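You operate a simulated robot arm through the tools that you are given. There is no shell and no other tool.

You run a simulated robot arm. Do the job below in one go: nothing can be reset, and whatever is moved stays where it is left.

JOB
Put things in order on the top of the pipe bench. At the end: the teal grease brush is on the silver splash plate; the white tape stands where the teal grease brush stood; the green sanding block stands where the white tape stood; the grey charge flask from the top of the pipe bench stands where the green sanding block stood; whatever was shut is shut again. Leave all else as you found it, and nothing knocked over.
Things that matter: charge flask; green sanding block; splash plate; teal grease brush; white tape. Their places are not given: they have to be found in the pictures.

Only the result counts: the job must be done as asked and must still hold three seconds after the hand-in. Knocking over, shifting, dropping, spilling or breaking anything else fails it.

ROBOT AND FRAMES
A 7-joint arm with a two-finger parallel gripper, fixed in place. Base frame: the origin is at the foot of the arm, x ahead of it, y to its left, z up; the work surface is at about z = 0. Lengths are in mm, angles in rad, forces in N, time in s.
With the tool pointing down near the work surface it reaches from about 220 to 580 mm from the base axis. Its first joint turns from -1.152 to 1.152 rad. Payload 2.5 kg.
The TCP is the grasp point between the finger pads, 23 mm short of the fingertips. In the tool frame z runs along the fingers and y along their closing line. The gripper opens to 94 mm. The fingers are 38 mm wide and 10 mm thick; the gripper's body (54 by 96 mm) begins 39 mm behind the TCP.
Orientation is told as [roll, pitch, yaw] about the base's x, y, z axes, in that order, counted from this pose: with the fingers straight down and closing along the base's y, the tool's x points along the base's -x, its y along +y and its z along -z.

CONTROLS
- The arm moves only by the tool send_rows. Its argument "motion" is a list of rows, each a list of 7 numbers: the turn, a rotation vector about the base's x, y, z in units of 6 degrees (1.0 is 6 degrees), then the shift along the base's x, y, z in units of 50 mm (1.0 is 50 mm), then the gripper command, from -1 (shut) to 1 (fully open), values between in proportion. In form: [[wx, wy, wz, dx, dy, dz, claw], ...]. A call has 1 to 20 rows; each row shifts and turns the commanded pose from where the row before left it. A call with a number of a shift or a turn outside -1 to 1 is refused whole. Each row takes 0.2 s and may step no farther than 50 mm and 0.15 rad from the row before; otherwise, or with a gripper value out of range, the whole call is refused. A pose out of reach is approached as far as the arm can. The call stops where the force on the tool passes 40 N (or 10 N more than at its start, if that is more) or the arm is blocked; 0.2 s more then pass. Each finger travels about 108 mm/s and halts on what it meets, pressing with about 41 N; the grip force reading is that of the motor and also rises with nothing between the fingers. The clock runs only during rows and for 0.2 s after the last one: add rows that do not move to give the fingers time. The reply holds the time, the measured pose of the TCP, the force on the tool along the base axes, the opening and the grip force, in the units named above and with some noise, with the torque about the TCP (base axes, N m) and any sound that the robot's microphone picked up, and new pictures: "show" is both (left out), scene, wrist or none.
- Cameras (640 x 400 px; columns grow to the right, rows downward): "scene" is fixed at [102.7, -398.5, 539.2]; the picture's right is [0.93, -0.36, 0.00], its down [-0.22, -0.57, -0.79] and it looks along [0.29, 0.73, -0.61] (base axes); focal length 214 px, centre (320, 200). "wrist" rides on the gripper at [86, 16, -75] in the tool frame; the picture's right is [-0.18, 0.98, 0.00], its down [-0.58, -0.11, -0.81] and it looks along [-0.79, -0.15, 0.59] (tool axes); focal length 243 px, centre (320, 200).
- pixel_to_xyz(camera, pixels): there is no depth. For up to 12 entries [column, row, z] of the newest picture of that camera ("zoom" is the newest enlarged one), the place [x, y] in the base frame at which the ray of that pixel passes the height z, good to about 2 mm. It takes no simulated time.
- close_up(camera, box): a new picture of the part [left, top, right, bottom] of that camera's present view, enlarged. It takes no simulated time.
- sign_off(): hands the job in; it is judged then, once.

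Open the gripper and draw the arm clear of the work before you hand the job in, unless the task says otherwise.

The tools are called after ">>>" by a JSON object that holds its "fn" and its "kwargs". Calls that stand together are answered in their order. send_rows: Moves the arm, as the interface text tells. Its arguments: {"type":"object","properties":{"motion":{"type":"array","items":{"type":"array","items":{"type":"number"}}},"show":{"type":"string","enum":["both","scene","wrist","none"]}},"required":["motion"]} The other tools are called the same way: pixel_to_xyz (camera, pixels) gives the place at which the rays of pixels pass given heights; close_up (camera, box) takes an enlarged picture of a part of a camera's view; sign_off () hands the job in.

At the start:

```text
clock: 0.0
tcp_pos: [377.6, 161.3, 297.7]
orientation: [0.0, -0.001, -0.001]
contact_force: [-0.4, -0.2, -0.5]
torque: [0.02, -0.02, -0.01]
grip_width: 94.0
grip_force: 0.0
```

scene: 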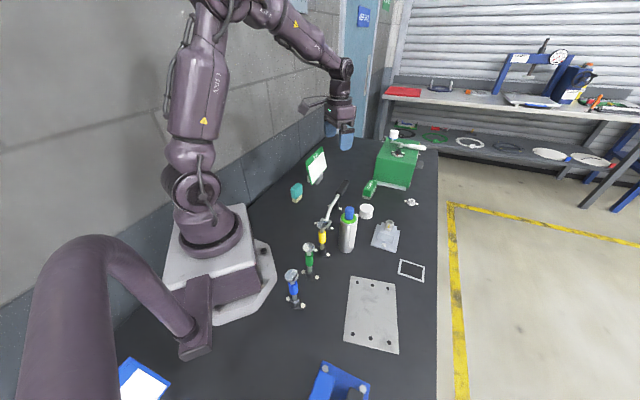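
wrist: 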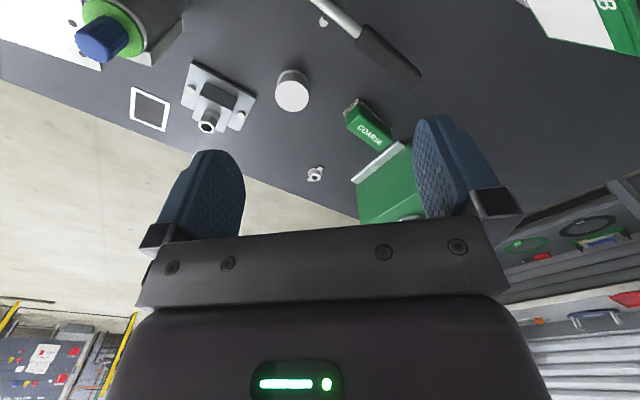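

I start by looking at the scene closely: the bench centre holds a plate near (372,315), a white disc near (366,211), a green block near (370,188), and a teal item near (297,191). I enlarge those parts.

>>> {"fn": "close_up", "kwargs": {"camera": "scene", "box": [270, 120, 450, 232]}}

>>> {"fn": "close_up", "kwargs": {"camera": "scene", "box": [270, 200, 450, 400]}}

>>> {"fn": "close_up", "kwargs": {"camera": "wrist", "box": [60, 0, 460, 220]}}

```text
3.56 times, centred on (360, 176) of scene
```

zoom: 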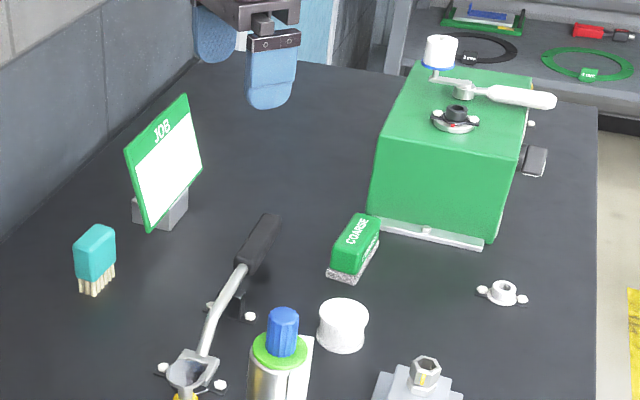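

```text
2.00 times, centred on (360, 300) of scene
```

zoom: 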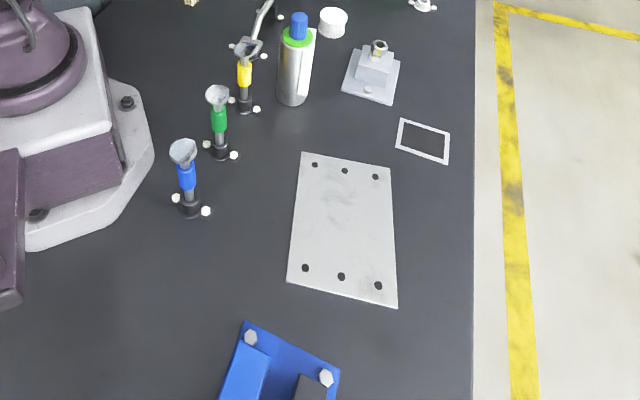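

```text
1.60 times, centred on (260, 110) of wrist
```

zoom: 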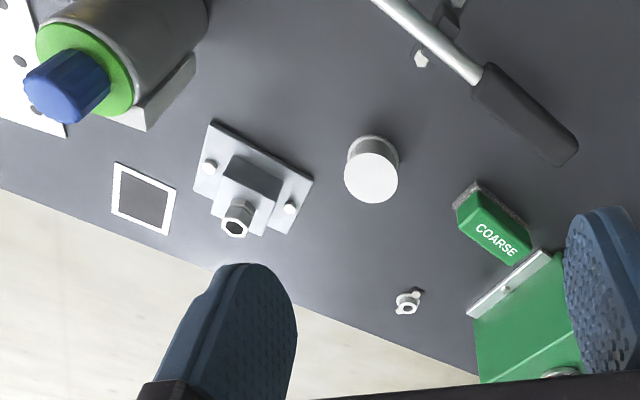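

The white tape, the sanding block ("COARSE"), the teal brush, a grey cylinder with a blue cap (likely the flask) and the six-hole plate are visible. I measure their places at various heights.

>>> {"fn": "pixel_to_xyz", "kwargs": {"camera": "scene", "pixels": [[297, 200, 0], [297, 186, 45], [366, 217, 0], [366, 208, 25], [369, 195, 0], [346, 250, 0], [349, 212, 90], [352, 278, 0], [395, 283, 0], [398, 353, 0], [344, 341, 0], [397, 187, 0]]}}

>>> {"fn": "close_up", "kwargs": {"camera": "scene", "box": [280, 190, 360, 240]}}

>>> {"fn": "close_up", "kwargs": {"camera": "scene", "box": [320, 195, 400, 260]}}

>>> {"fn": "close_up", "kwargs": {"camera": "scene", "box": [365, 120, 445, 190]}}

>>> {"fn": "close_up", "kwargs": {"camera": "scene", "box": [270, 140, 360, 210]}}

>>> {"fn": "close_up", "kwargs": {"camera": "scene", "box": [380, 20, 640, 200]}}

```text
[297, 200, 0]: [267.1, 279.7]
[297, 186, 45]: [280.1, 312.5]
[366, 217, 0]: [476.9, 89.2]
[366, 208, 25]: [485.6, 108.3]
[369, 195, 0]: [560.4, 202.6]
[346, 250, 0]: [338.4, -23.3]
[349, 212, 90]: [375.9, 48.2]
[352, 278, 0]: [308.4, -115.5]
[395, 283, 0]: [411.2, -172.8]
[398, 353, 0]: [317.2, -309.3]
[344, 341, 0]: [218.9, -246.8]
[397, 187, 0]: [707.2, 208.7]
```

```text
8.00 times, centred on (320, 215) of scene
```

zoom: 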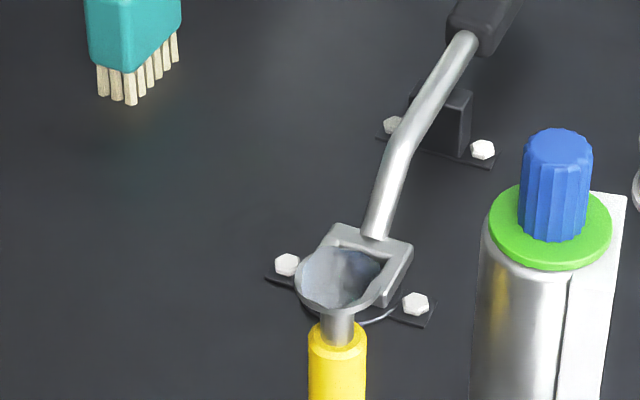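

```text
6.15 times, centred on (360, 228) of scene
```

zoom: 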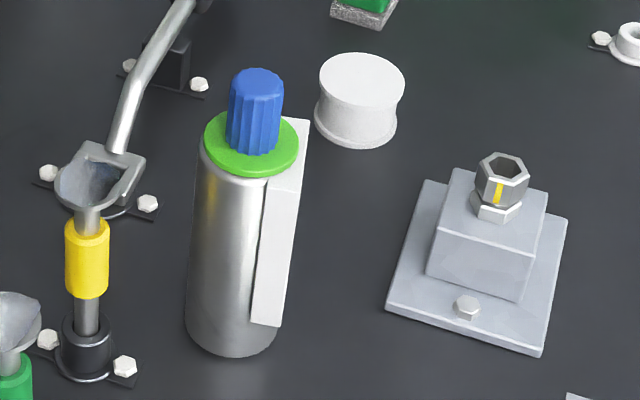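

```text
5.71 times, centred on (405, 155) of scene
```

zoom: 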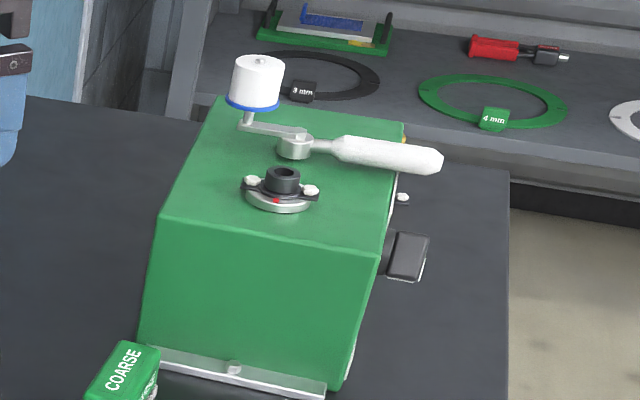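

```text
5.71 times, centred on (315, 175) of scene
```

zoom: 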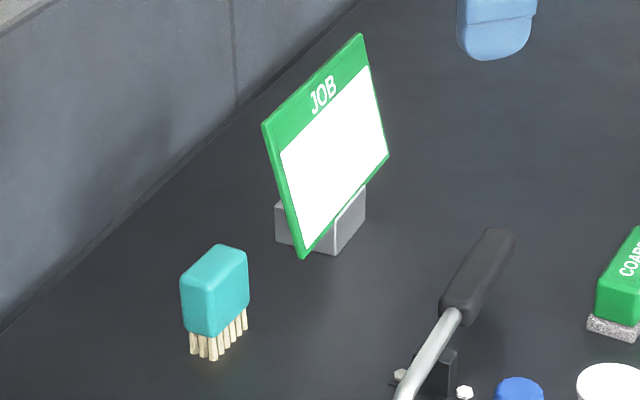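

```text
2.22 times, centred on (510, 110) of scene
```

zoom: 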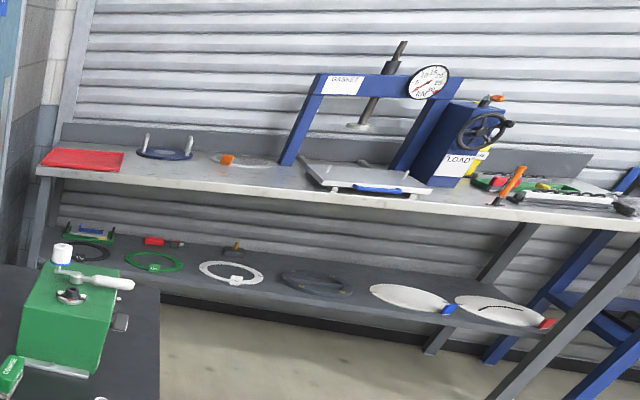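

The cylinder's label side, the block, and the plate need better views before I touch anything. I draw the arm back and up to look over the middle of the bench with the wrist camera.

>>> {"fn": "send_rows", "kwargs": {"motion": [[0, 0, 0, -0.8, -0.5, 0.5, 1], [0, 0, 0, -0.8, -0.5, 0.5, 1], [0, 0, 0, -0.8, -0.5, 0, 1], [0, 0, 0, 0, -0.5, 0, 1], [0, 0, 0, 0, 0, 0, 1]], "show": "both"}}

```text
refused: row 1 steps farther than a row can; nothing moved
```

That first row stepped slightly more than 50 mm, so I send smaller steps for the same move back and up.

>>> {"fn": "send_rows", "kwargs": {"motion": [[0, 0, 0, -0.7, -0.5, 0.4, 1], [0, 0, 0, -0.7, -0.5, 0.4, 1], [0, 0, 0, -0.7, -0.5, 0.2, 1], [0, 0, 0, -0.3, -0.5, 0, 1], [0, 0, 0, 0, 0, 0, 1]], "show": "both"}}

```text
clock: 1.2
tcp_pos: [258.4, 61.3, 345.7]
orientation: [0.0, 0.001, 0.001]
contact_force: [0.8, 0.3, -0.4]
torque: [-0.01, -0.05, 0.02]
grip_width: 93.9
grip_force: 0.0
```

scene: 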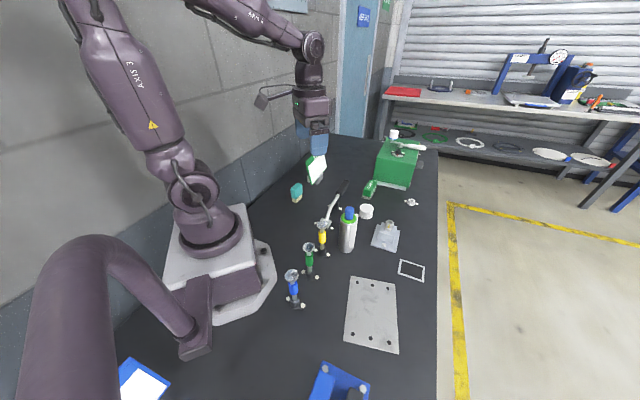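
wrist: 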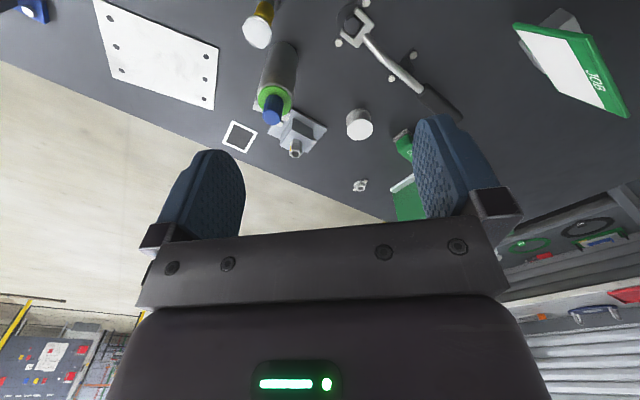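

The wrist view now shows plate, flask, tape, block, lever and job card from above. I enlarge it to find base contours.

>>> {"fn": "close_up", "kwargs": {"camera": "wrist", "box": [220, 0, 480, 200]}}

>>> {"fn": "close_up", "kwargs": {"camera": "wrist", "box": [0, 0, 260, 160]}}

>>> {"fn": "pixel_to_xyz", "kwargs": {"camera": "wrist", "pixels": [[360, 129, 0], [360, 112, 0], [346, 125, 25], [373, 125, 25], [272, 45, 0], [294, 45, 0], [402, 136, 0], [92, 0, 0], [218, 45, 0], [212, 110, 0], [115, 78, 0]]}}

```text
2.00 times, centred on (350, 100) of wrist
```

zoom: 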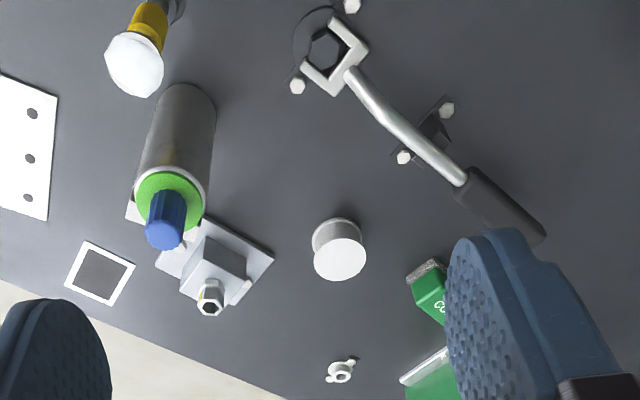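

```text
2.46 times, centred on (130, 80) of wrist
```

zoom: 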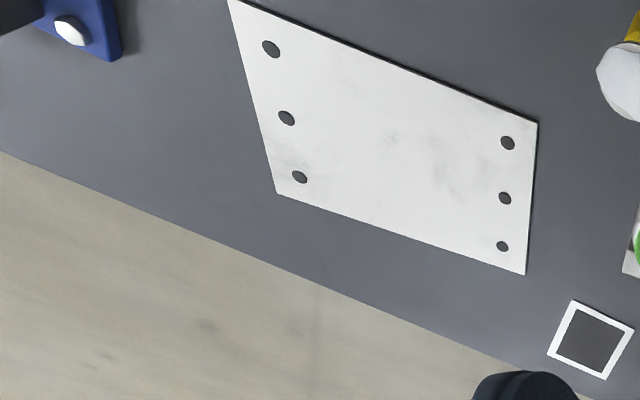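

```text
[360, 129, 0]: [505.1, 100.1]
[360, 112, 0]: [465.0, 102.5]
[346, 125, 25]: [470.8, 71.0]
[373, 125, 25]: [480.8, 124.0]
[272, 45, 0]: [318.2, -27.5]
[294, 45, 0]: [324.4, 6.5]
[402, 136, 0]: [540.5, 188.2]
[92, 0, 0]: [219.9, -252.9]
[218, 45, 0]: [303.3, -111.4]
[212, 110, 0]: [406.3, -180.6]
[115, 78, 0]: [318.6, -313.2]
```

The plate corners come to about (220,-253), (303,-111), (406,-181), (319,-313). Now I go to a spot behind the teal brush for a closer look at it from the wrist camera.

>>> {"fn": "send_rows", "kwargs": {"motion": [[0, 0, 0, -0.2, 0.9, 0, 1], [0, 0, 0, -0.2, 0.9, -0.3, 1], [0, 0, 0, -0.2, 0.9, -0.3, 1], [0, 0, 0, -0.2, 0.9, -0.3, 1], [0, 0, 0, 0, 0.2, -0.9, 1], [0, 0, 0, 0, 0, -0.6, 1], [0, 0, 0, 0, 0, 0, 1]], "show": "both"}}

```text
clock: 2.8
tcp_pos: [217.2, 252.2, 226.1]
orientation: [0.0, 0.0, -0.001]
contact_force: [0.3, -0.2, 0.2]
torque: [-0.02, 0.01, -0.04]
grip_width: 94.1
grip_force: 0.1
```

scene: 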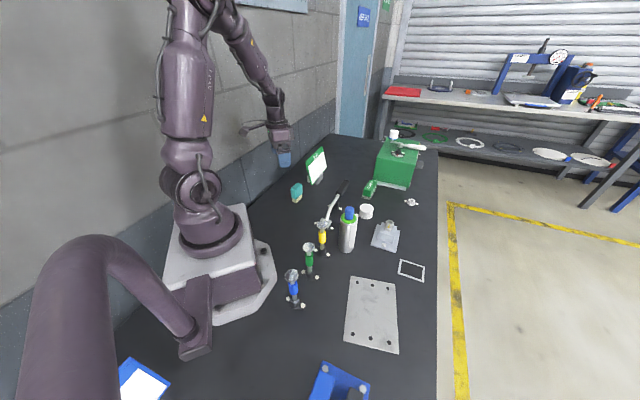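
wrist: 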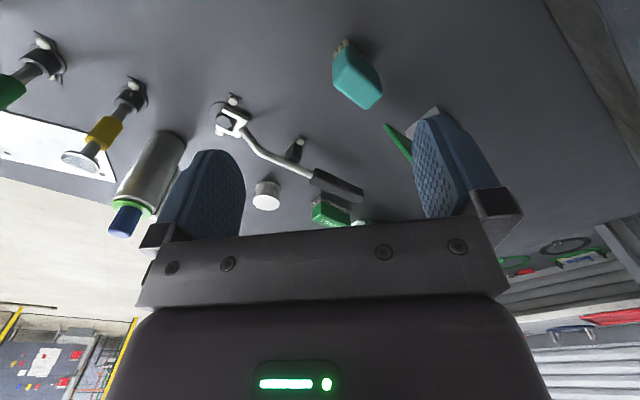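

The teal brush is at about (355,75) in the wrist view. I enlarge it in both views to get its base and orientation.

>>> {"fn": "close_up", "kwargs": {"camera": "wrist", "box": [300, 20, 420, 120]}}

>>> {"fn": "close_up", "kwargs": {"camera": "scene", "box": [275, 170, 325, 210]}}

```text
4.00 times, centred on (360, 70) of wrist
```

zoom: 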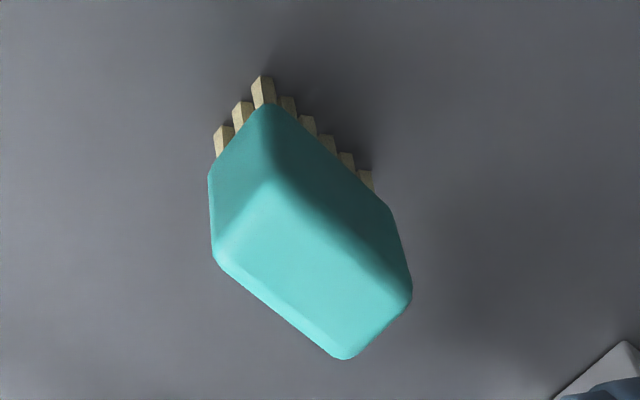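

```text
10.00 times, centred on (300, 190) of scene
```

zoom: 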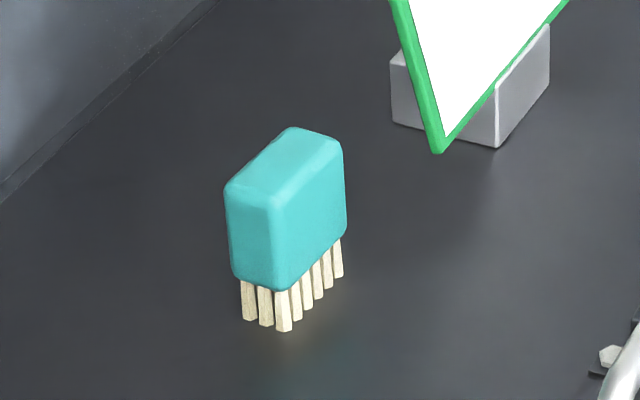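

From the two enlargements I pick bristle-foot points (scene zoom (283,332), (248,320), (339,277); wrist about (346,39), (335,52), (372,63)) and convert them, together with top corners.

>>> {"fn": "pixel_to_xyz", "kwargs": {"camera": "zoom", "pixels": [[283, 332, 0], [248, 320, 0], [339, 277, 0], [275, 205, 50], [225, 187, 50], [343, 143, 50], [290, 127, 50]]}}

>>> {"fn": "pixel_to_xyz", "kwargs": {"camera": "wrist", "pixels": [[345.75, 38.75, 0], [335, 51.75, 0], [371.75, 63, 0], [366, 110, 50], [335, 85, 50], [346, 63, 50], [383, 93, 50]]}}

```text
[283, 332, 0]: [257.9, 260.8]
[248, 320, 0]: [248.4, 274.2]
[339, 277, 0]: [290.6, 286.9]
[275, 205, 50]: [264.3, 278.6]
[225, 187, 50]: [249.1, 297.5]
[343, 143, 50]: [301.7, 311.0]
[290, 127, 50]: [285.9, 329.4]
```

```text
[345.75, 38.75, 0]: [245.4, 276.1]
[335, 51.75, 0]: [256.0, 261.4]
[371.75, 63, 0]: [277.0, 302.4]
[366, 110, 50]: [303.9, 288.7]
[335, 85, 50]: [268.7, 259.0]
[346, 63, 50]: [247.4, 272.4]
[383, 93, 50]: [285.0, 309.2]
```

The brush centre is about (268,281), long axis near 37°, top about z = 65. I check nearby obstacles (job card foot, wrench handle) before descending.

>>> {"fn": "pixel_to_xyz", "kwargs": {"camera": "scene", "pixels": [[346, 182, 40], [336, 195, 40], [312, 185, 0], [312, 184, 20], [326, 160, 60], [306, 162, 100], [318, 183, 0]]}}

>>> {"fn": "pixel_to_xyz", "kwargs": {"camera": "wrist", "pixels": [[362, 195, 40], [315, 172, 40], [386, 126, 10], [411, 159, 30], [437, 107, 0]]}}

```text
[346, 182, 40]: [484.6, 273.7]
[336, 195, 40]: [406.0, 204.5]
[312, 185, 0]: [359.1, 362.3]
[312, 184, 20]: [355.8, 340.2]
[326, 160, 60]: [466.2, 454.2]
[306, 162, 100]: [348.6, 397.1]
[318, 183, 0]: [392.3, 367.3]
```

```text
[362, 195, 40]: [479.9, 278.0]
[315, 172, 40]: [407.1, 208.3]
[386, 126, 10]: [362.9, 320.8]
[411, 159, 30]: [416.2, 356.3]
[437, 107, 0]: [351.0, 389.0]
```

Handle and card are clear of the brush. I yaw the gripper by +37° and hover above the brush with a part-open gripper.

>>> {"fn": "send_rows", "kwargs": {"motion": [[0, 0, 0.9, 0.15, 0.1, 0, 1], [0, 0, 0.9, 0.15, 0.1, -0.1, 1], [0, 0, 0.9, 0.15, 0.1, -0.2, 1], [0, 0, 0.9, 0.15, 0.1, -0.3, 0.5], [0, 0, 0.9, 0.15, 0.1, -0.3, 0.3], [0, 0, 0.9, 0.15, 0.08, -0.3, 0.3], [0, 0, 0.77, 0.12, 0, -0.3, 0.3], [0, 0, 0, 0, 0, 0, 0.3]], "show": "both"}}

```text
clock: 4.6
tcp_pos: [268.7, 281.3, 152.8]
orientation: [0.0, 0.001, 0.648]
contact_force: [-0.3, -0.9, 0.0]
torque: [-0.02, -0.03, -0.01]
grip_width: 61.2
grip_force: 0.1
```

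scene: 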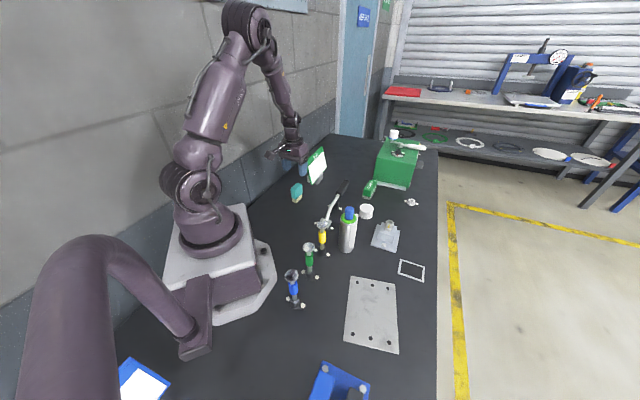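
wrist: 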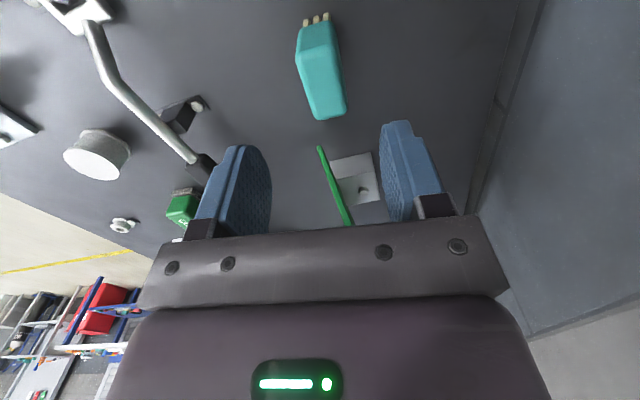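

The gripper hovers at (268.7,281.3,152.8); the brush is at (320,65) in the wrist view. I enlarge to refine its centre and yaw.

>>> {"fn": "close_up", "kwargs": {"camera": "wrist", "box": [260, 0, 380, 125]}}

```text
3.20 times, centred on (320, 62) of wrist
```

zoom: 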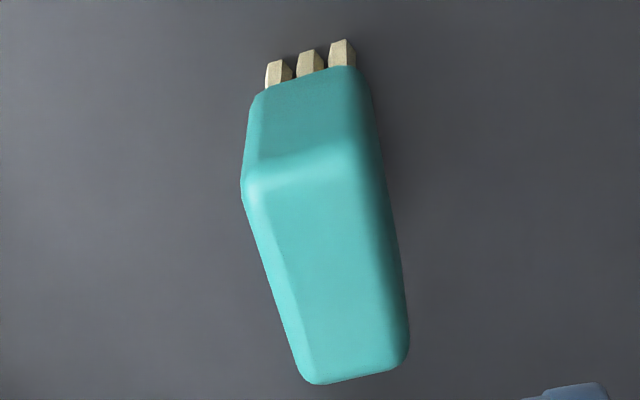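

I convert the front bristle feet and the four top-edge corners of the brush from this enlargement.

>>> {"fn": "pixel_to_xyz", "kwargs": {"camera": "zoom", "pixels": [[267, 62, 0], [355, 41, 0], [243, 190, 63], [365, 165, 63], [310, 382, 63], [409, 358, 63], [250, 170, 63], [358, 155, 63]]}}

```text
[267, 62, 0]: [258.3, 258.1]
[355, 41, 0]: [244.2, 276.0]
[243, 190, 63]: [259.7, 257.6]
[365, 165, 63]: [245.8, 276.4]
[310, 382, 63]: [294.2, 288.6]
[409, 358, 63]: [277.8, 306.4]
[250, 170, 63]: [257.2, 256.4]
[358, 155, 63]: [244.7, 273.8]
```

Brush centre is about (269,282) with yaw near 40°. I turn 2.4° more, descend so the fingertips are at about z = 21, and close.

>>> {"fn": "send_rows", "kwargs": {"motion": [[0, 0, 0.4, 0, 0.015, -0.8, 0.3], [0, 0, 0, 0, 0, -0.8, 0.3], [0, 0, 0, 0, 0, -0.4, 0.3], [0, 0, 0, 0, 0, -0.18, 0.3], [0, 0, 0, 0, 0, 0, 0.3]], "show": "wrist"}}

```text
clock: 5.8
tcp_pos: [268.8, 282.4, 44.1]
orientation: [-0.001, 0.001, 0.687]
contact_force: [-0.3, 0.4, -0.1]
torque: [0.0, -0.03, -0.02]
grip_width: 61.1
grip_force: 0.0
```

wrist: 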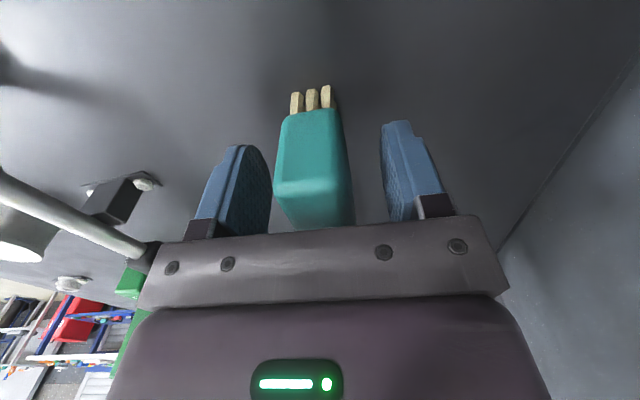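

The brush sits between the fingers. I close on it and then lift slightly to check the hold.

>>> {"fn": "send_rows", "kwargs": {"motion": [[0, 0, 0, 0, 0, 0, -0.2], [0, 0, 0, 0, 0, 0, -0.7], [0, 0, 0, 0, 0, 0, -1], [0, 0, 0, 0, 0, 0, -1], [0, 0, 0, 0, 0, 0.4, -1], [0, 0, 0, 0, 0, 0, -1]], "show": "both"}}

```text
clock: 7.2
tcp_pos: [270.1, 283.6, 64.1]
orientation: [0.0, 0.0, 0.689]
contact_force: [0.4, 0.5, -0.4]
torque: [-0.02, -0.01, -0.03]
grip_width: 27.4
grip_force: 41.5
```

scene: 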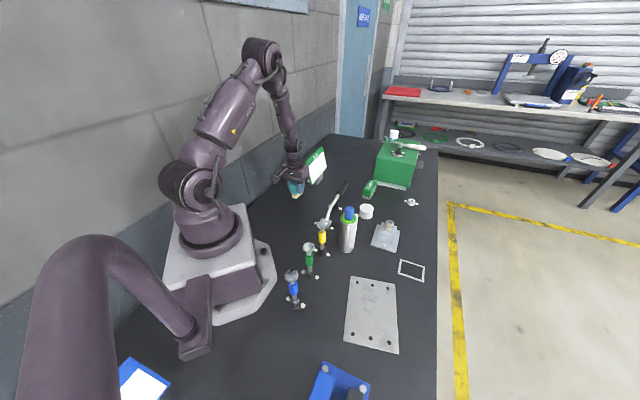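
wrist: 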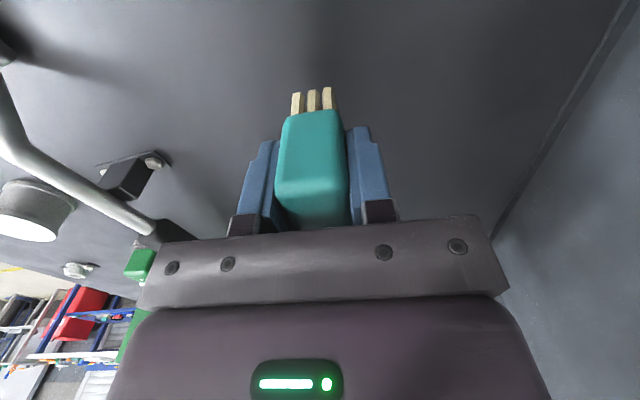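

The brush is held (27.4 mm wide, 41 N). Before carrying it I check the places and heights of the funnel tools and flask along the way.

>>> {"fn": "pixel_to_xyz", "kwargs": {"camera": "scene", "pixels": [[297, 306, 0], [291, 272, 100], [312, 275, 0], [308, 246, 100], [323, 255, 0], [321, 222, 100], [349, 208, 150], [347, 248, 0], [320, 385, 30], [330, 365, 20], [369, 385, 20]]}}

>>> {"fn": "close_up", "kwargs": {"camera": "scene", "box": [270, 250, 430, 400]}}

```text
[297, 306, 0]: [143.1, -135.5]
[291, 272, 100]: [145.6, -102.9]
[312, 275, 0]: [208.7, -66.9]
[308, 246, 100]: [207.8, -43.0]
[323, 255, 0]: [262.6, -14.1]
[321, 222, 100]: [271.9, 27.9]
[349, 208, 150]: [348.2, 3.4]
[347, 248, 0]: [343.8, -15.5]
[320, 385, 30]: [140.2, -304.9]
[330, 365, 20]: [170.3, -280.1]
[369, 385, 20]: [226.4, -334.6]
```

```text
2.67 times, centred on (350, 325) of scene
```

zoom: 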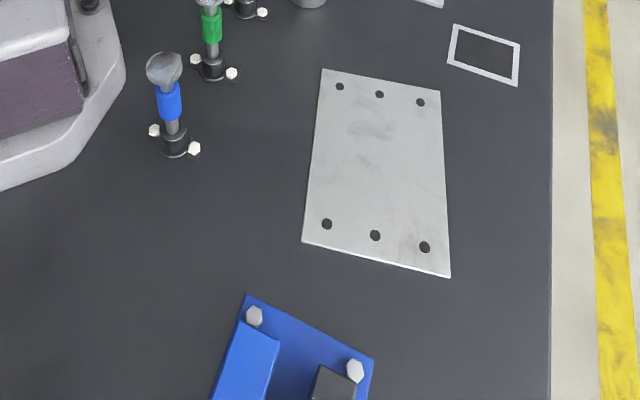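

The plate centre is about (313,-213) with free space all round; the flask (top about 155 mm) and funnels lie on the way, so I lift to z = 300 and carry the brush across, turning back to yaw 0.

>>> {"fn": "send_rows", "kwargs": {"motion": [[0, 0, 0, 0, 0, 0.9, -1], [0, 0, 0, 0, 0, 0.95, -1], [0, 0, 0, 0, 0, 0.95, -1], [0, 0, 0, 0, 0, 0.95, -1], [0, 0, 0, 0, 0, 0.95, -1], [0, 0, -0.55, 0.07, -0.83, 0, -1], [0, 0, -0.55, 0.07, -0.83, 0, -1], [0, 0, -0.55, 0.07, -0.83, 0, -1], [0, 0, -0.55, 0.07, -0.83, 0, -1], [0, 0, -0.55, 0.07, -0.83, 0, -1], [0, 0, -0.55, 0.07, -0.83, 0, -1], [0, 0, -0.55, 0.07, -0.83, 0, -1], [0, 0, -0.55, 0.07, -0.83, 0, -1], [0, 0, -0.55, 0.07, -0.83, 0, -1], [0, 0, -0.55, 0.07, -0.83, 0, -1], [0, 0, -0.55, 0.07, -0.83, 0, -1], [0, 0, -0.55, 0.07, -0.83, 0, -1], [0, 0, 0, 0, 0, 0, -1]], "show": "both"}}

```text
clock: 11.0
tcp_pos: [311.6, -217.7, 295.8]
orientation: [0.0, -0.001, -0.004]
contact_force: [1.2, 0.3, -0.7]
torque: [0.01, 0.02, 0.01]
grip_width: 27.7
grip_force: 41.2
```

scene: 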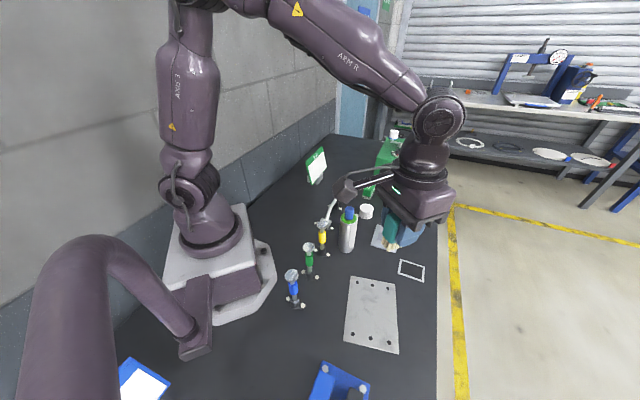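
wrist: 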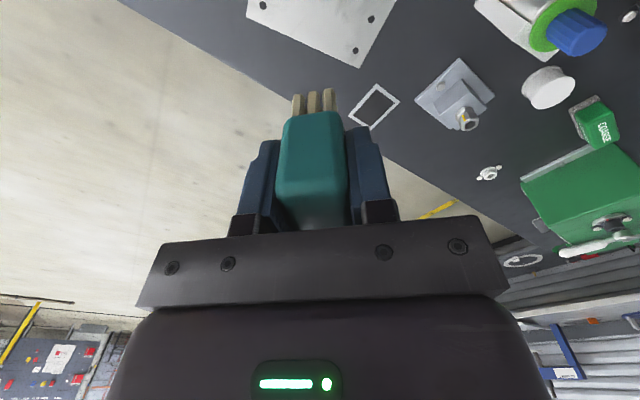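

Brush is above the plate at (311.6,-217.7,295.8). I descend to about z = 65 and look at the plate.

>>> {"fn": "send_rows", "kwargs": {"motion": [[0, 0, 0, 0, 0.03, -0.9, -1], [0, 0, 0, 0, 0.03, -0.9, -1], [0, 0, 0, 0.02, 0.02, -0.9, -1], [0, 0, 0, 0, 0, -0.9, -1], [0, 0, 0, 0, 0, -0.7, -1], [0, 0, 0, 0, 0, -0.3, -1], [0, 0, 0, 0, 0, 0, -1]], "show": "both"}}

```text
clock: 12.6
tcp_pos: [310.2, -212.8, 67.8]
orientation: [0.0, 0.001, -0.002]
contact_force: [0.3, -0.3, 0.2]
torque: [0.02, 0.01, 0.0]
grip_width: 27.4
grip_force: 41.1
```

scene: 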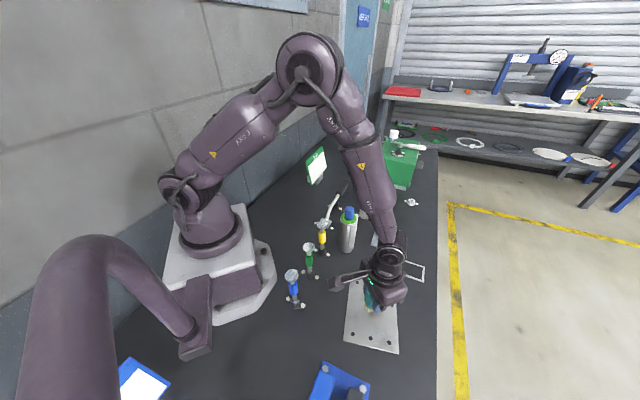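
wrist: 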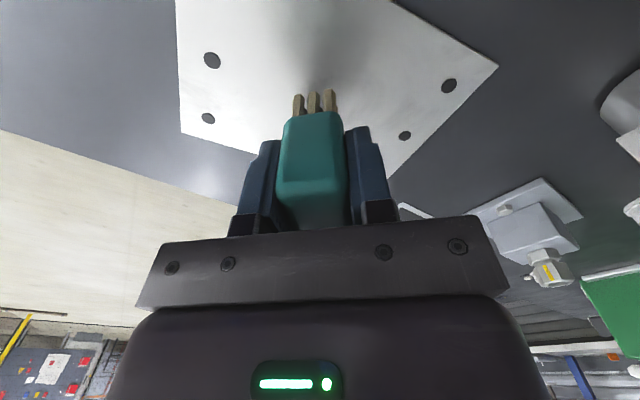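

The bristles are over the middle of the plate. I lower in small steps to about z = 48 and read the force.

>>> {"fn": "send_rows", "kwargs": {"motion": [[0, 0, 0, 0, 0, -0.2, -1], [0, 0, 0, 0, 0, -0.14, -1], [0, 0, 0, 0, 0, -0.04, -1], [0, 0, 0, 0, 0, 0, -1]], "show": "wrist"}}

>>> {"fn": "close_up", "kwargs": {"camera": "scene", "box": [330, 260, 420, 360]}}

```text
clock: 13.6
tcp_pos: [310.4, -213.6, 49.7]
orientation: [0.0, 0.0, -0.005]
contact_force: [0.9, 0.2, -0.6]
torque: [-0.01, -0.02, -0.02]
grip_width: 27.5
grip_force: 40.6
```

wrist: 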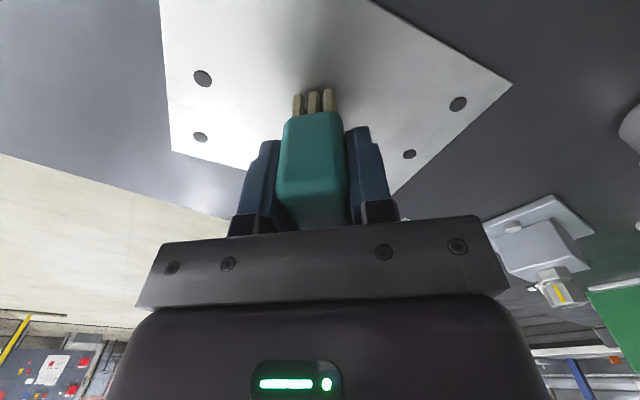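

```text
4.00 times, centred on (375, 310) of scene
```

zoom: 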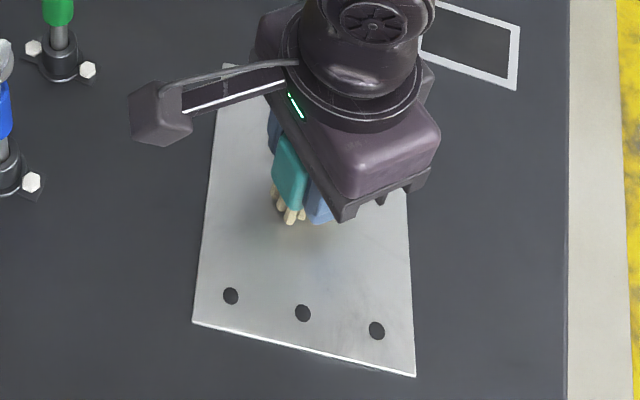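

No contact yet at z = 49.7; the bristles hover just above the plate. I go down about 1 mm per row until the force shows contact.

>>> {"fn": "send_rows", "kwargs": {"motion": [[0, 0, 0, 0, 0, -0.02, -1], [0, 0, 0, 0, 0, -0.02, -1], [0, 0, 0, 0, 0, -0.02, -1], [0, 0, 0, 0, 0, 0, -1]], "show": "none"}}

```text
clock: 14.6
tcp_pos: [311.5, -212.6, 46.3]
orientation: [-0.002, 0.001, -0.003]
contact_force: [-3.9, 3.9, 14.5]
torque: [0.14, 0.18, 0.0]
grip_width: 27.4
grip_force: 41.6
```

Contact at z = 46.3 (14.5 N), so the brush stands on the plate. I relieve the press slightly and open the fingers.

>>> {"fn": "send_rows", "kwargs": {"motion": [[0, 0, 0, 0, 0, 0.015, -1], [0, 0, 0, 0, 0, 0, -0.35], [0, 0, 0, 0, 0, 0, -0.2], [0, 0, 0, 0, 0, 0, 0.1], [0, 0, 0, 0, 0, 0, 0.1]], "show": "wrist"}}

>>> {"fn": "close_up", "kwargs": {"camera": "scene", "box": [330, 260, 420, 360]}}

```text
clock: 15.8
tcp_pos: [310.5, -213.7, 46.3]
orientation: [0.0, 0.0, -0.003]
contact_force: [0.5, -0.3, 0.1]
torque: [0.0, 0.02, 0.02]
grip_width: 51.5
grip_force: 0.0
```

wrist: 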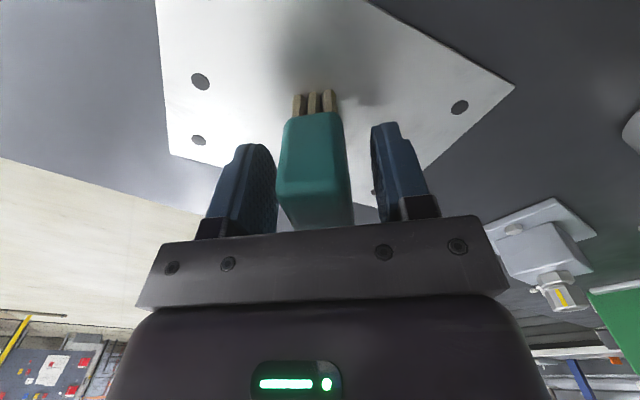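

```text
4.00 times, centred on (375, 310) of scene
```

zoom: 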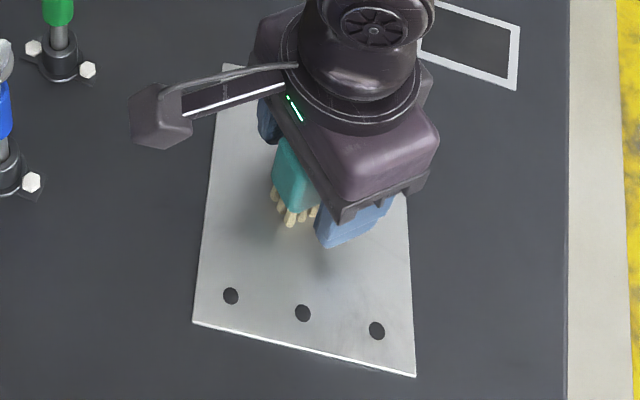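

The brush stands free on the plate. I rise straight up and go to a viewpoint behind the white tape.

>>> {"fn": "send_rows", "kwargs": {"motion": [[0, 0, 0, 0, 0, 0.5, 0.1], [0, 0, 0, 0, 0, 0.9, 0.1], [0, 0, 0, 0, 0, 0.95, 0.5], [0, 0, 0, 0, 0, 0.95, 1], [0, 0, 0, 0, 0, 0.95, 1], [0, 0, 0, 0, 0, 0.75, 1], [0, 0, 0, 0.2, 0.78, 0, 1], [0, 0, 0, 0.2, 0.78, 0, 1], [0, 0, 0, 0.2, 0.78, 0, 1], [0, 0, 0, 0.2, 0.78, 0, 1], [0, 0, 0, 0.2, 0.78, 0, 1], [0, 0, 0, 0.2, 0.78, 0, 1], [0, 0, 0, 0.2, 0.78, 0, 1], [0, 0, 0, 0.2, 0.78, 0, 1], [0, 0, 0, 0, 0, -0.9, 1], [0, 0, 0, 0, 0, -0.9, 1], [0, 0, 0, 0, 0, 0, 1]], "show": "both"}}

```text
clock: 19.4
tcp_pos: [392.2, 101.4, 207.2]
orientation: [0.001, -0.001, -0.003]
contact_force: [-1.3, 0.4, -0.7]
torque: [0.02, 0.0, -0.03]
grip_width: 94.2
grip_force: 0.0
```

scene: 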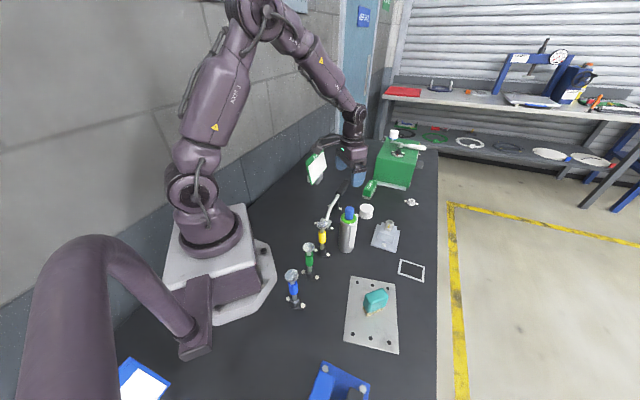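
wrist: 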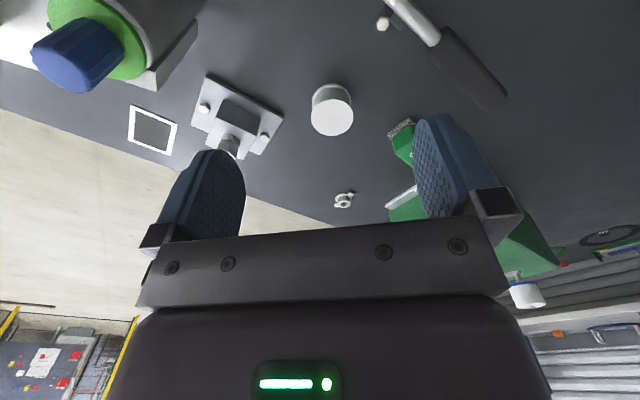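

The brush stands on the plate at (375,300) in the scene view. Now I enlarge the white tape in both views to get its place and size.

>>> {"fn": "close_up", "kwargs": {"camera": "scene", "box": [345, 195, 395, 225]}}

>>> {"fn": "close_up", "kwargs": {"camera": "wrist", "box": [290, 70, 370, 150]}}

```text
12.80 times, centred on (370, 210) of scene
```

zoom: 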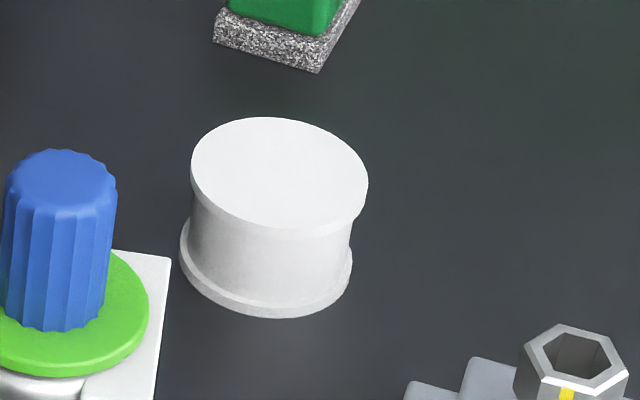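

```text
5.00 times, centred on (330, 110) of wrist
```

zoom: 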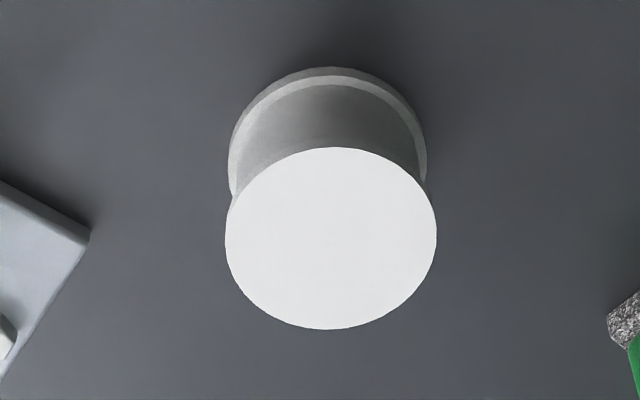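

The tape is a flanged spool. I convert the centre and edges of its top and bottom rims in the wrist enlargement.

>>> {"fn": "pixel_to_xyz", "kwargs": {"camera": "zoom", "pixels": [[327.5, 152, 0], [228, 155, 0], [427, 155, 0], [325, 66, 0], [331, 238, 30], [225, 238, 30], [437, 238, 30], [331, 147, 30], [331, 330, 30]]}}

>>> {"fn": "pixel_to_xyz", "kwargs": {"camera": "scene", "pixels": [[366.8, 207.85, 30], [359.9, 206.5, 30], [373.7, 209, 30], [365.7, 213.6, 0], [365.7, 219.2, 0]]}}

```text
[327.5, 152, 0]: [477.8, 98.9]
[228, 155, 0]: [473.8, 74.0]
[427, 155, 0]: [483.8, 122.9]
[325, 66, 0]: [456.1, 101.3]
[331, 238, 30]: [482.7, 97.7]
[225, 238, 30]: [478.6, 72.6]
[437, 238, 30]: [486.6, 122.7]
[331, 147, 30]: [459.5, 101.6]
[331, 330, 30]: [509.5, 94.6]
```

```text
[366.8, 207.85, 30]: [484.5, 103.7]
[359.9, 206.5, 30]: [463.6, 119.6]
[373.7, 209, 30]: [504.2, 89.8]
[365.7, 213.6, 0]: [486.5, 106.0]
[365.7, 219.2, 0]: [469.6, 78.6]
```

Tape: centre about (480.5,98.5), diameter about 49, height about 35. I move over it with a 66 mm opening and come down to z = 70 for a look.

>>> {"fn": "send_rows", "kwargs": {"motion": [[0, 0, 0, 0.9, -0.03, 0, 0.4], [0, 0, 0, 0.87, -0.03, 0, 0.4], [0, 0, 0, 0, 0, -0.9, 0.4], [0, 0, 0, 0, 0, -0.9, 0.4], [0, 0, 0, 0, 0, -0.85, 0.4], [0, 0, 0, 0, 0, 0, 0.4]], "show": "both"}}

```text
clock: 20.8
tcp_pos: [479.4, 96.4, 75.1]
orientation: [0.001, 0.001, -0.005]
contact_force: [-0.4, 0.4, 0.4]
torque: [-0.02, -0.04, -0.01]
grip_width: 65.8
grip_force: 0.1
```

scene: 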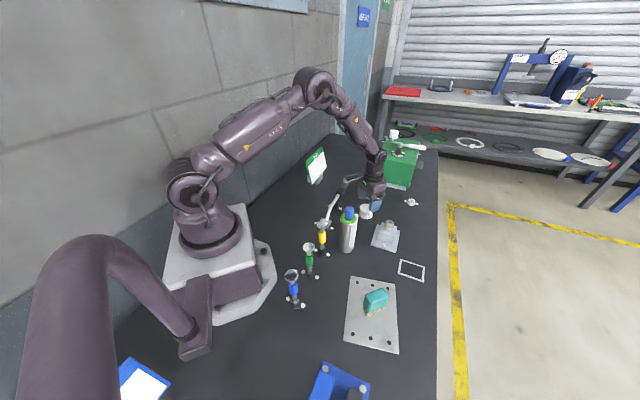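
wrist: 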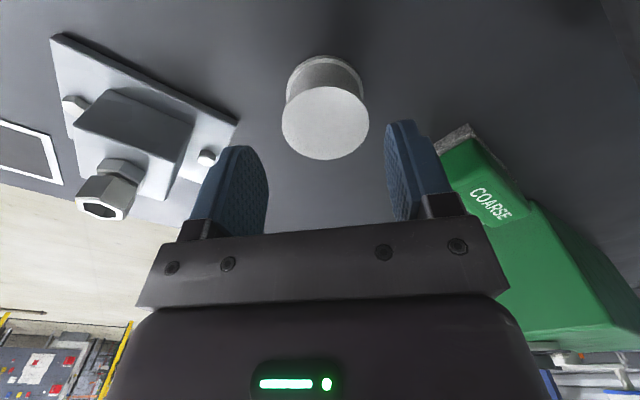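

The tape sits between the fingers, and the bracket corner is near the left finger at (238,122). I check these places from this nearer view.

>>> {"fn": "pixel_to_xyz", "kwargs": {"camera": "wrist", "pixels": [[238, 122, 6], [326, 123, 35], [282, 123, 35], [369, 123, 35], [325, 86, 35], [325, 160, 35], [323, 55, 0], [470, 130, 0], [437, 143, 0], [437, 143, 15]]}}

```text
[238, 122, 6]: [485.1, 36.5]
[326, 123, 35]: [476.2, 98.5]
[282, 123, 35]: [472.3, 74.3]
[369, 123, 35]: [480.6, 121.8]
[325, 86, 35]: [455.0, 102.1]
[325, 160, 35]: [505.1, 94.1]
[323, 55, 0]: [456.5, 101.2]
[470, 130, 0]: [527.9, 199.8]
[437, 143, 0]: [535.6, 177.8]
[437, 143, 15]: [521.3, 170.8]
```

Tape centre refined to (480,98), clearances are fine. I descend to z = 28 and close.

>>> {"fn": "send_rows", "kwargs": {"motion": [[0, 0, 0, 0.01, 0.03, -0.5, 0.4], [0, 0, 0, 0, 0, -0.35, 0.4], [0, 0, 0, 0, 0, -0.09, 0.4], [0, 0, 0, 0, 0, 0, 0.4], [0, 0, 0, 0, 0, 0, 0.1], [0, 0, 0, 0, 0, 0, -0.3], [0, 0, 0, 0, 0, 0, -1], [0, 0, 0, 0, 0, 0, -1]], "show": "wrist"}}

```text
clock: 22.6
tcp_pos: [480.4, 96.6, 28.1]
orientation: [0.001, 0.001, -0.002]
contact_force: [-0.3, 1.5, 0.3]
torque: [0.01, -0.02, 0.04]
grip_width: 48.3
grip_force: 41.0
```

wrist: 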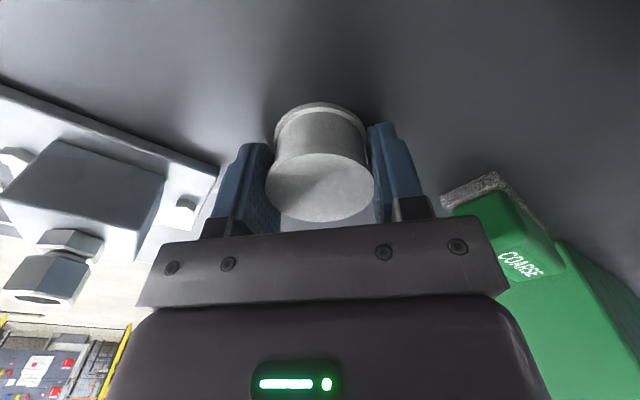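

The tape is held (48.3 mm). I lift it to z = 200 and carry it to the brush's old spot at (269,282).

>>> {"fn": "send_rows", "kwargs": {"motion": [[0, 0, 0, 0, 0, 0.5, -1], [0, 0, 0, 0, 0, 0.9, -1], [0, 0, 0, 0, 0, 0.95, -1], [0, 0, 0, 0, 0, 0.95, -1], [0, 0, 0, -0.6, 0.528, 0.1, -1], [0, 0, 0, -0.6, 0.528, 0, -1], [0, 0, 0, -0.6, 0.528, 0, -1], [0, 0, 0, -0.6, 0.528, 0, -1], [0, 0, 0, -0.6, 0.528, 0, -1], [0, 0, 0, -0.6, 0.528, 0, -1], [0, 0, 0, -0.6, 0.528, 0, -1], [0, 0, 0, 0, 0, 0, -1]], "show": "both"}}

```text
clock: 25.2
tcp_pos: [270.6, 281.3, 199.2]
orientation: [0.001, 0.0, -0.004]
contact_force: [0.1, 0.8, -1.3]
torque: [0.03, 0.02, 0.0]
grip_width: 48.1
grip_force: 40.8
```

scene: 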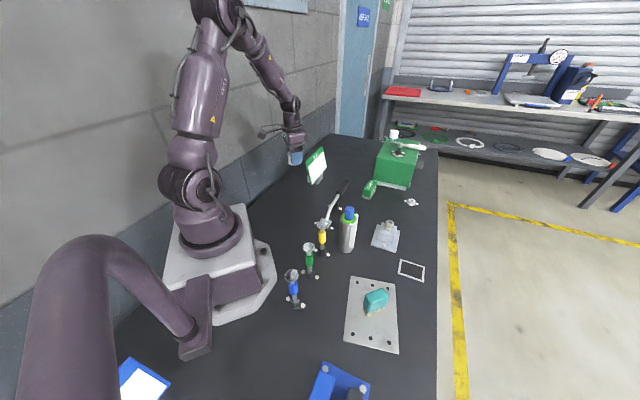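
wrist: 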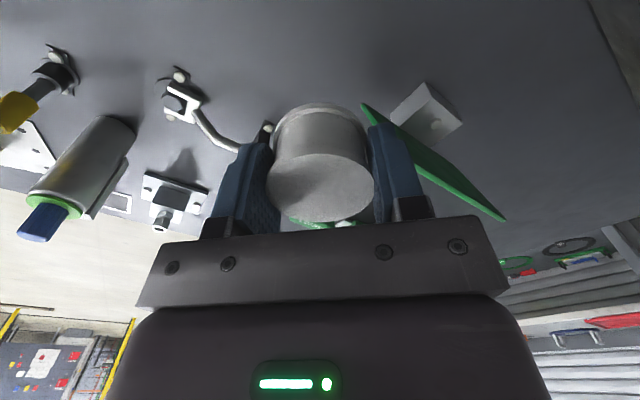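

The tape is above the old brush spot at (270.6,281.3). I lower it to about z = 30 and then feel for contact.

>>> {"fn": "send_rows", "kwargs": {"motion": [[0, 0, 0, -0.02, 0.01, -0.9, -1], [0, 0, 0, 0, 0, -0.9, -1], [0, 0, 0, 0, 0, -0.9, -1], [0, 0, 0, 0, 0, -0.5, -1], [0, 0, 0, 0, 0, -0.14, -1], [0, 0, 0, 0, 0, -0.04, -1], [0, 0, 0, 0, 0, 0, -1]], "show": "both"}}

```text
clock: 26.8
tcp_pos: [267.5, 284.0, 28.5]
orientation: [-0.001, 0.001, -0.005]
contact_force: [-0.1, 0.1, 0.1]
torque: [-0.04, 0.04, 0.03]
grip_width: 48.5
grip_force: 40.8
```

scene: 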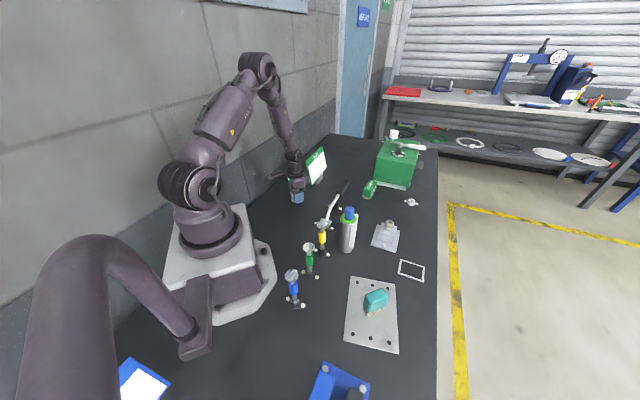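
wrist: 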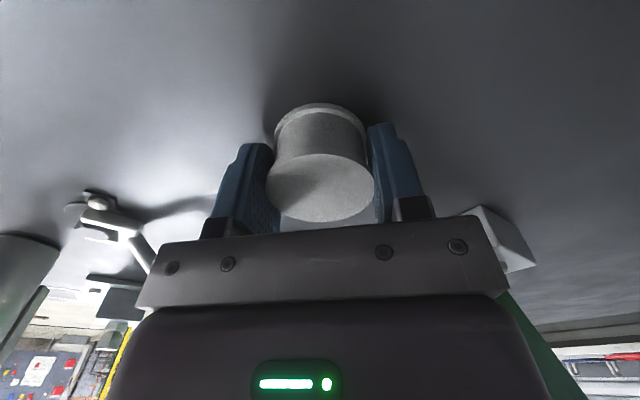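

At z = 28.5 there is no contact yet, 1 mm above the pick height. I lower by 1–1.5 mm, then open gently.

>>> {"fn": "send_rows", "kwargs": {"motion": [[0, 0, 0, -0.01, -0.015, -0.02, -1], [0, 0, 0, 0, 0, -0.01, -1], [0, 0, 0, 0, 0, 0, -1]], "show": "none"}}

```text
clock: 27.6
tcp_pos: [267.5, 281.2, 27.3]
orientation: [-0.001, 0.0, -0.004]
contact_force: [-1.2, -1.4, 6.6]
torque: [-0.07, 0.01, -0.06]
grip_width: 48.3
grip_force: 41.1
```

Light contact (6.6 N), so the tape stands on the bench. I open the fingers to about 66 mm.

>>> {"fn": "send_rows", "kwargs": {"motion": [[0, 0, 0, 0, 0, 0.005, -1], [0, 0, 0, 0, 0, 0, 0.1], [0, 0, 0, 0, 0, 0, 0.25], [0, 0, 0, 0, 0, 0, 0.4], [0, 0, 0, 0, 0, 0, 0.4], [0, 0, 0, 0, 0, 0.6, 0.4], [0, 0, 0, 0, 0, 0.9, 0.4], [0, 0, 0, 0, 0, 0.9, 0.4], [0, 0, 0, 0, 0, 0.9, 0.4], [0, 0, 0, 0, 0, 0, 0.4]], "show": "both"}}

```text
clock: 29.8
tcp_pos: [269.2, 279.7, 193.6]
orientation: [-0.001, 0.001, -0.002]
contact_force: [-0.2, 0.2, 0.5]
torque: [0.0, 0.0, 0.01]
grip_width: 65.7
grip_force: 0.0
```

scene: 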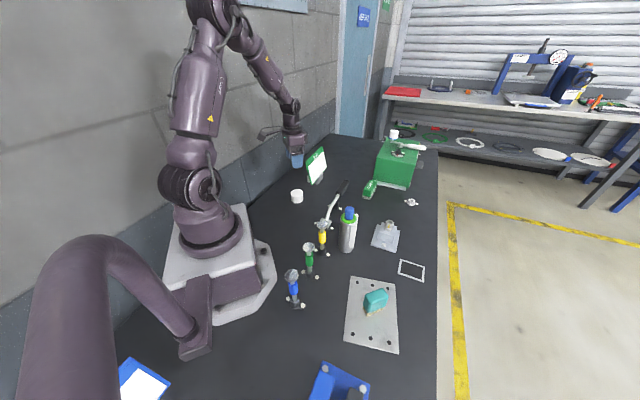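
wrist: 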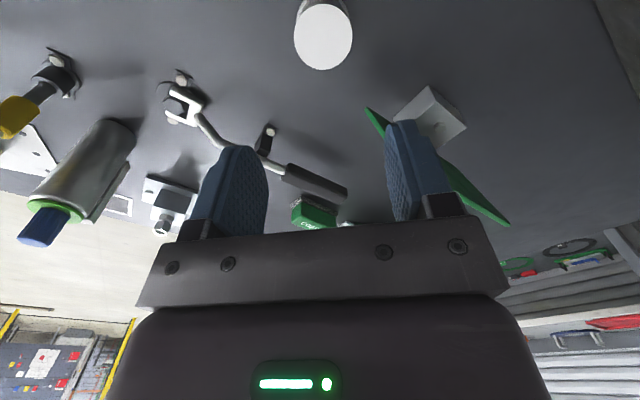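

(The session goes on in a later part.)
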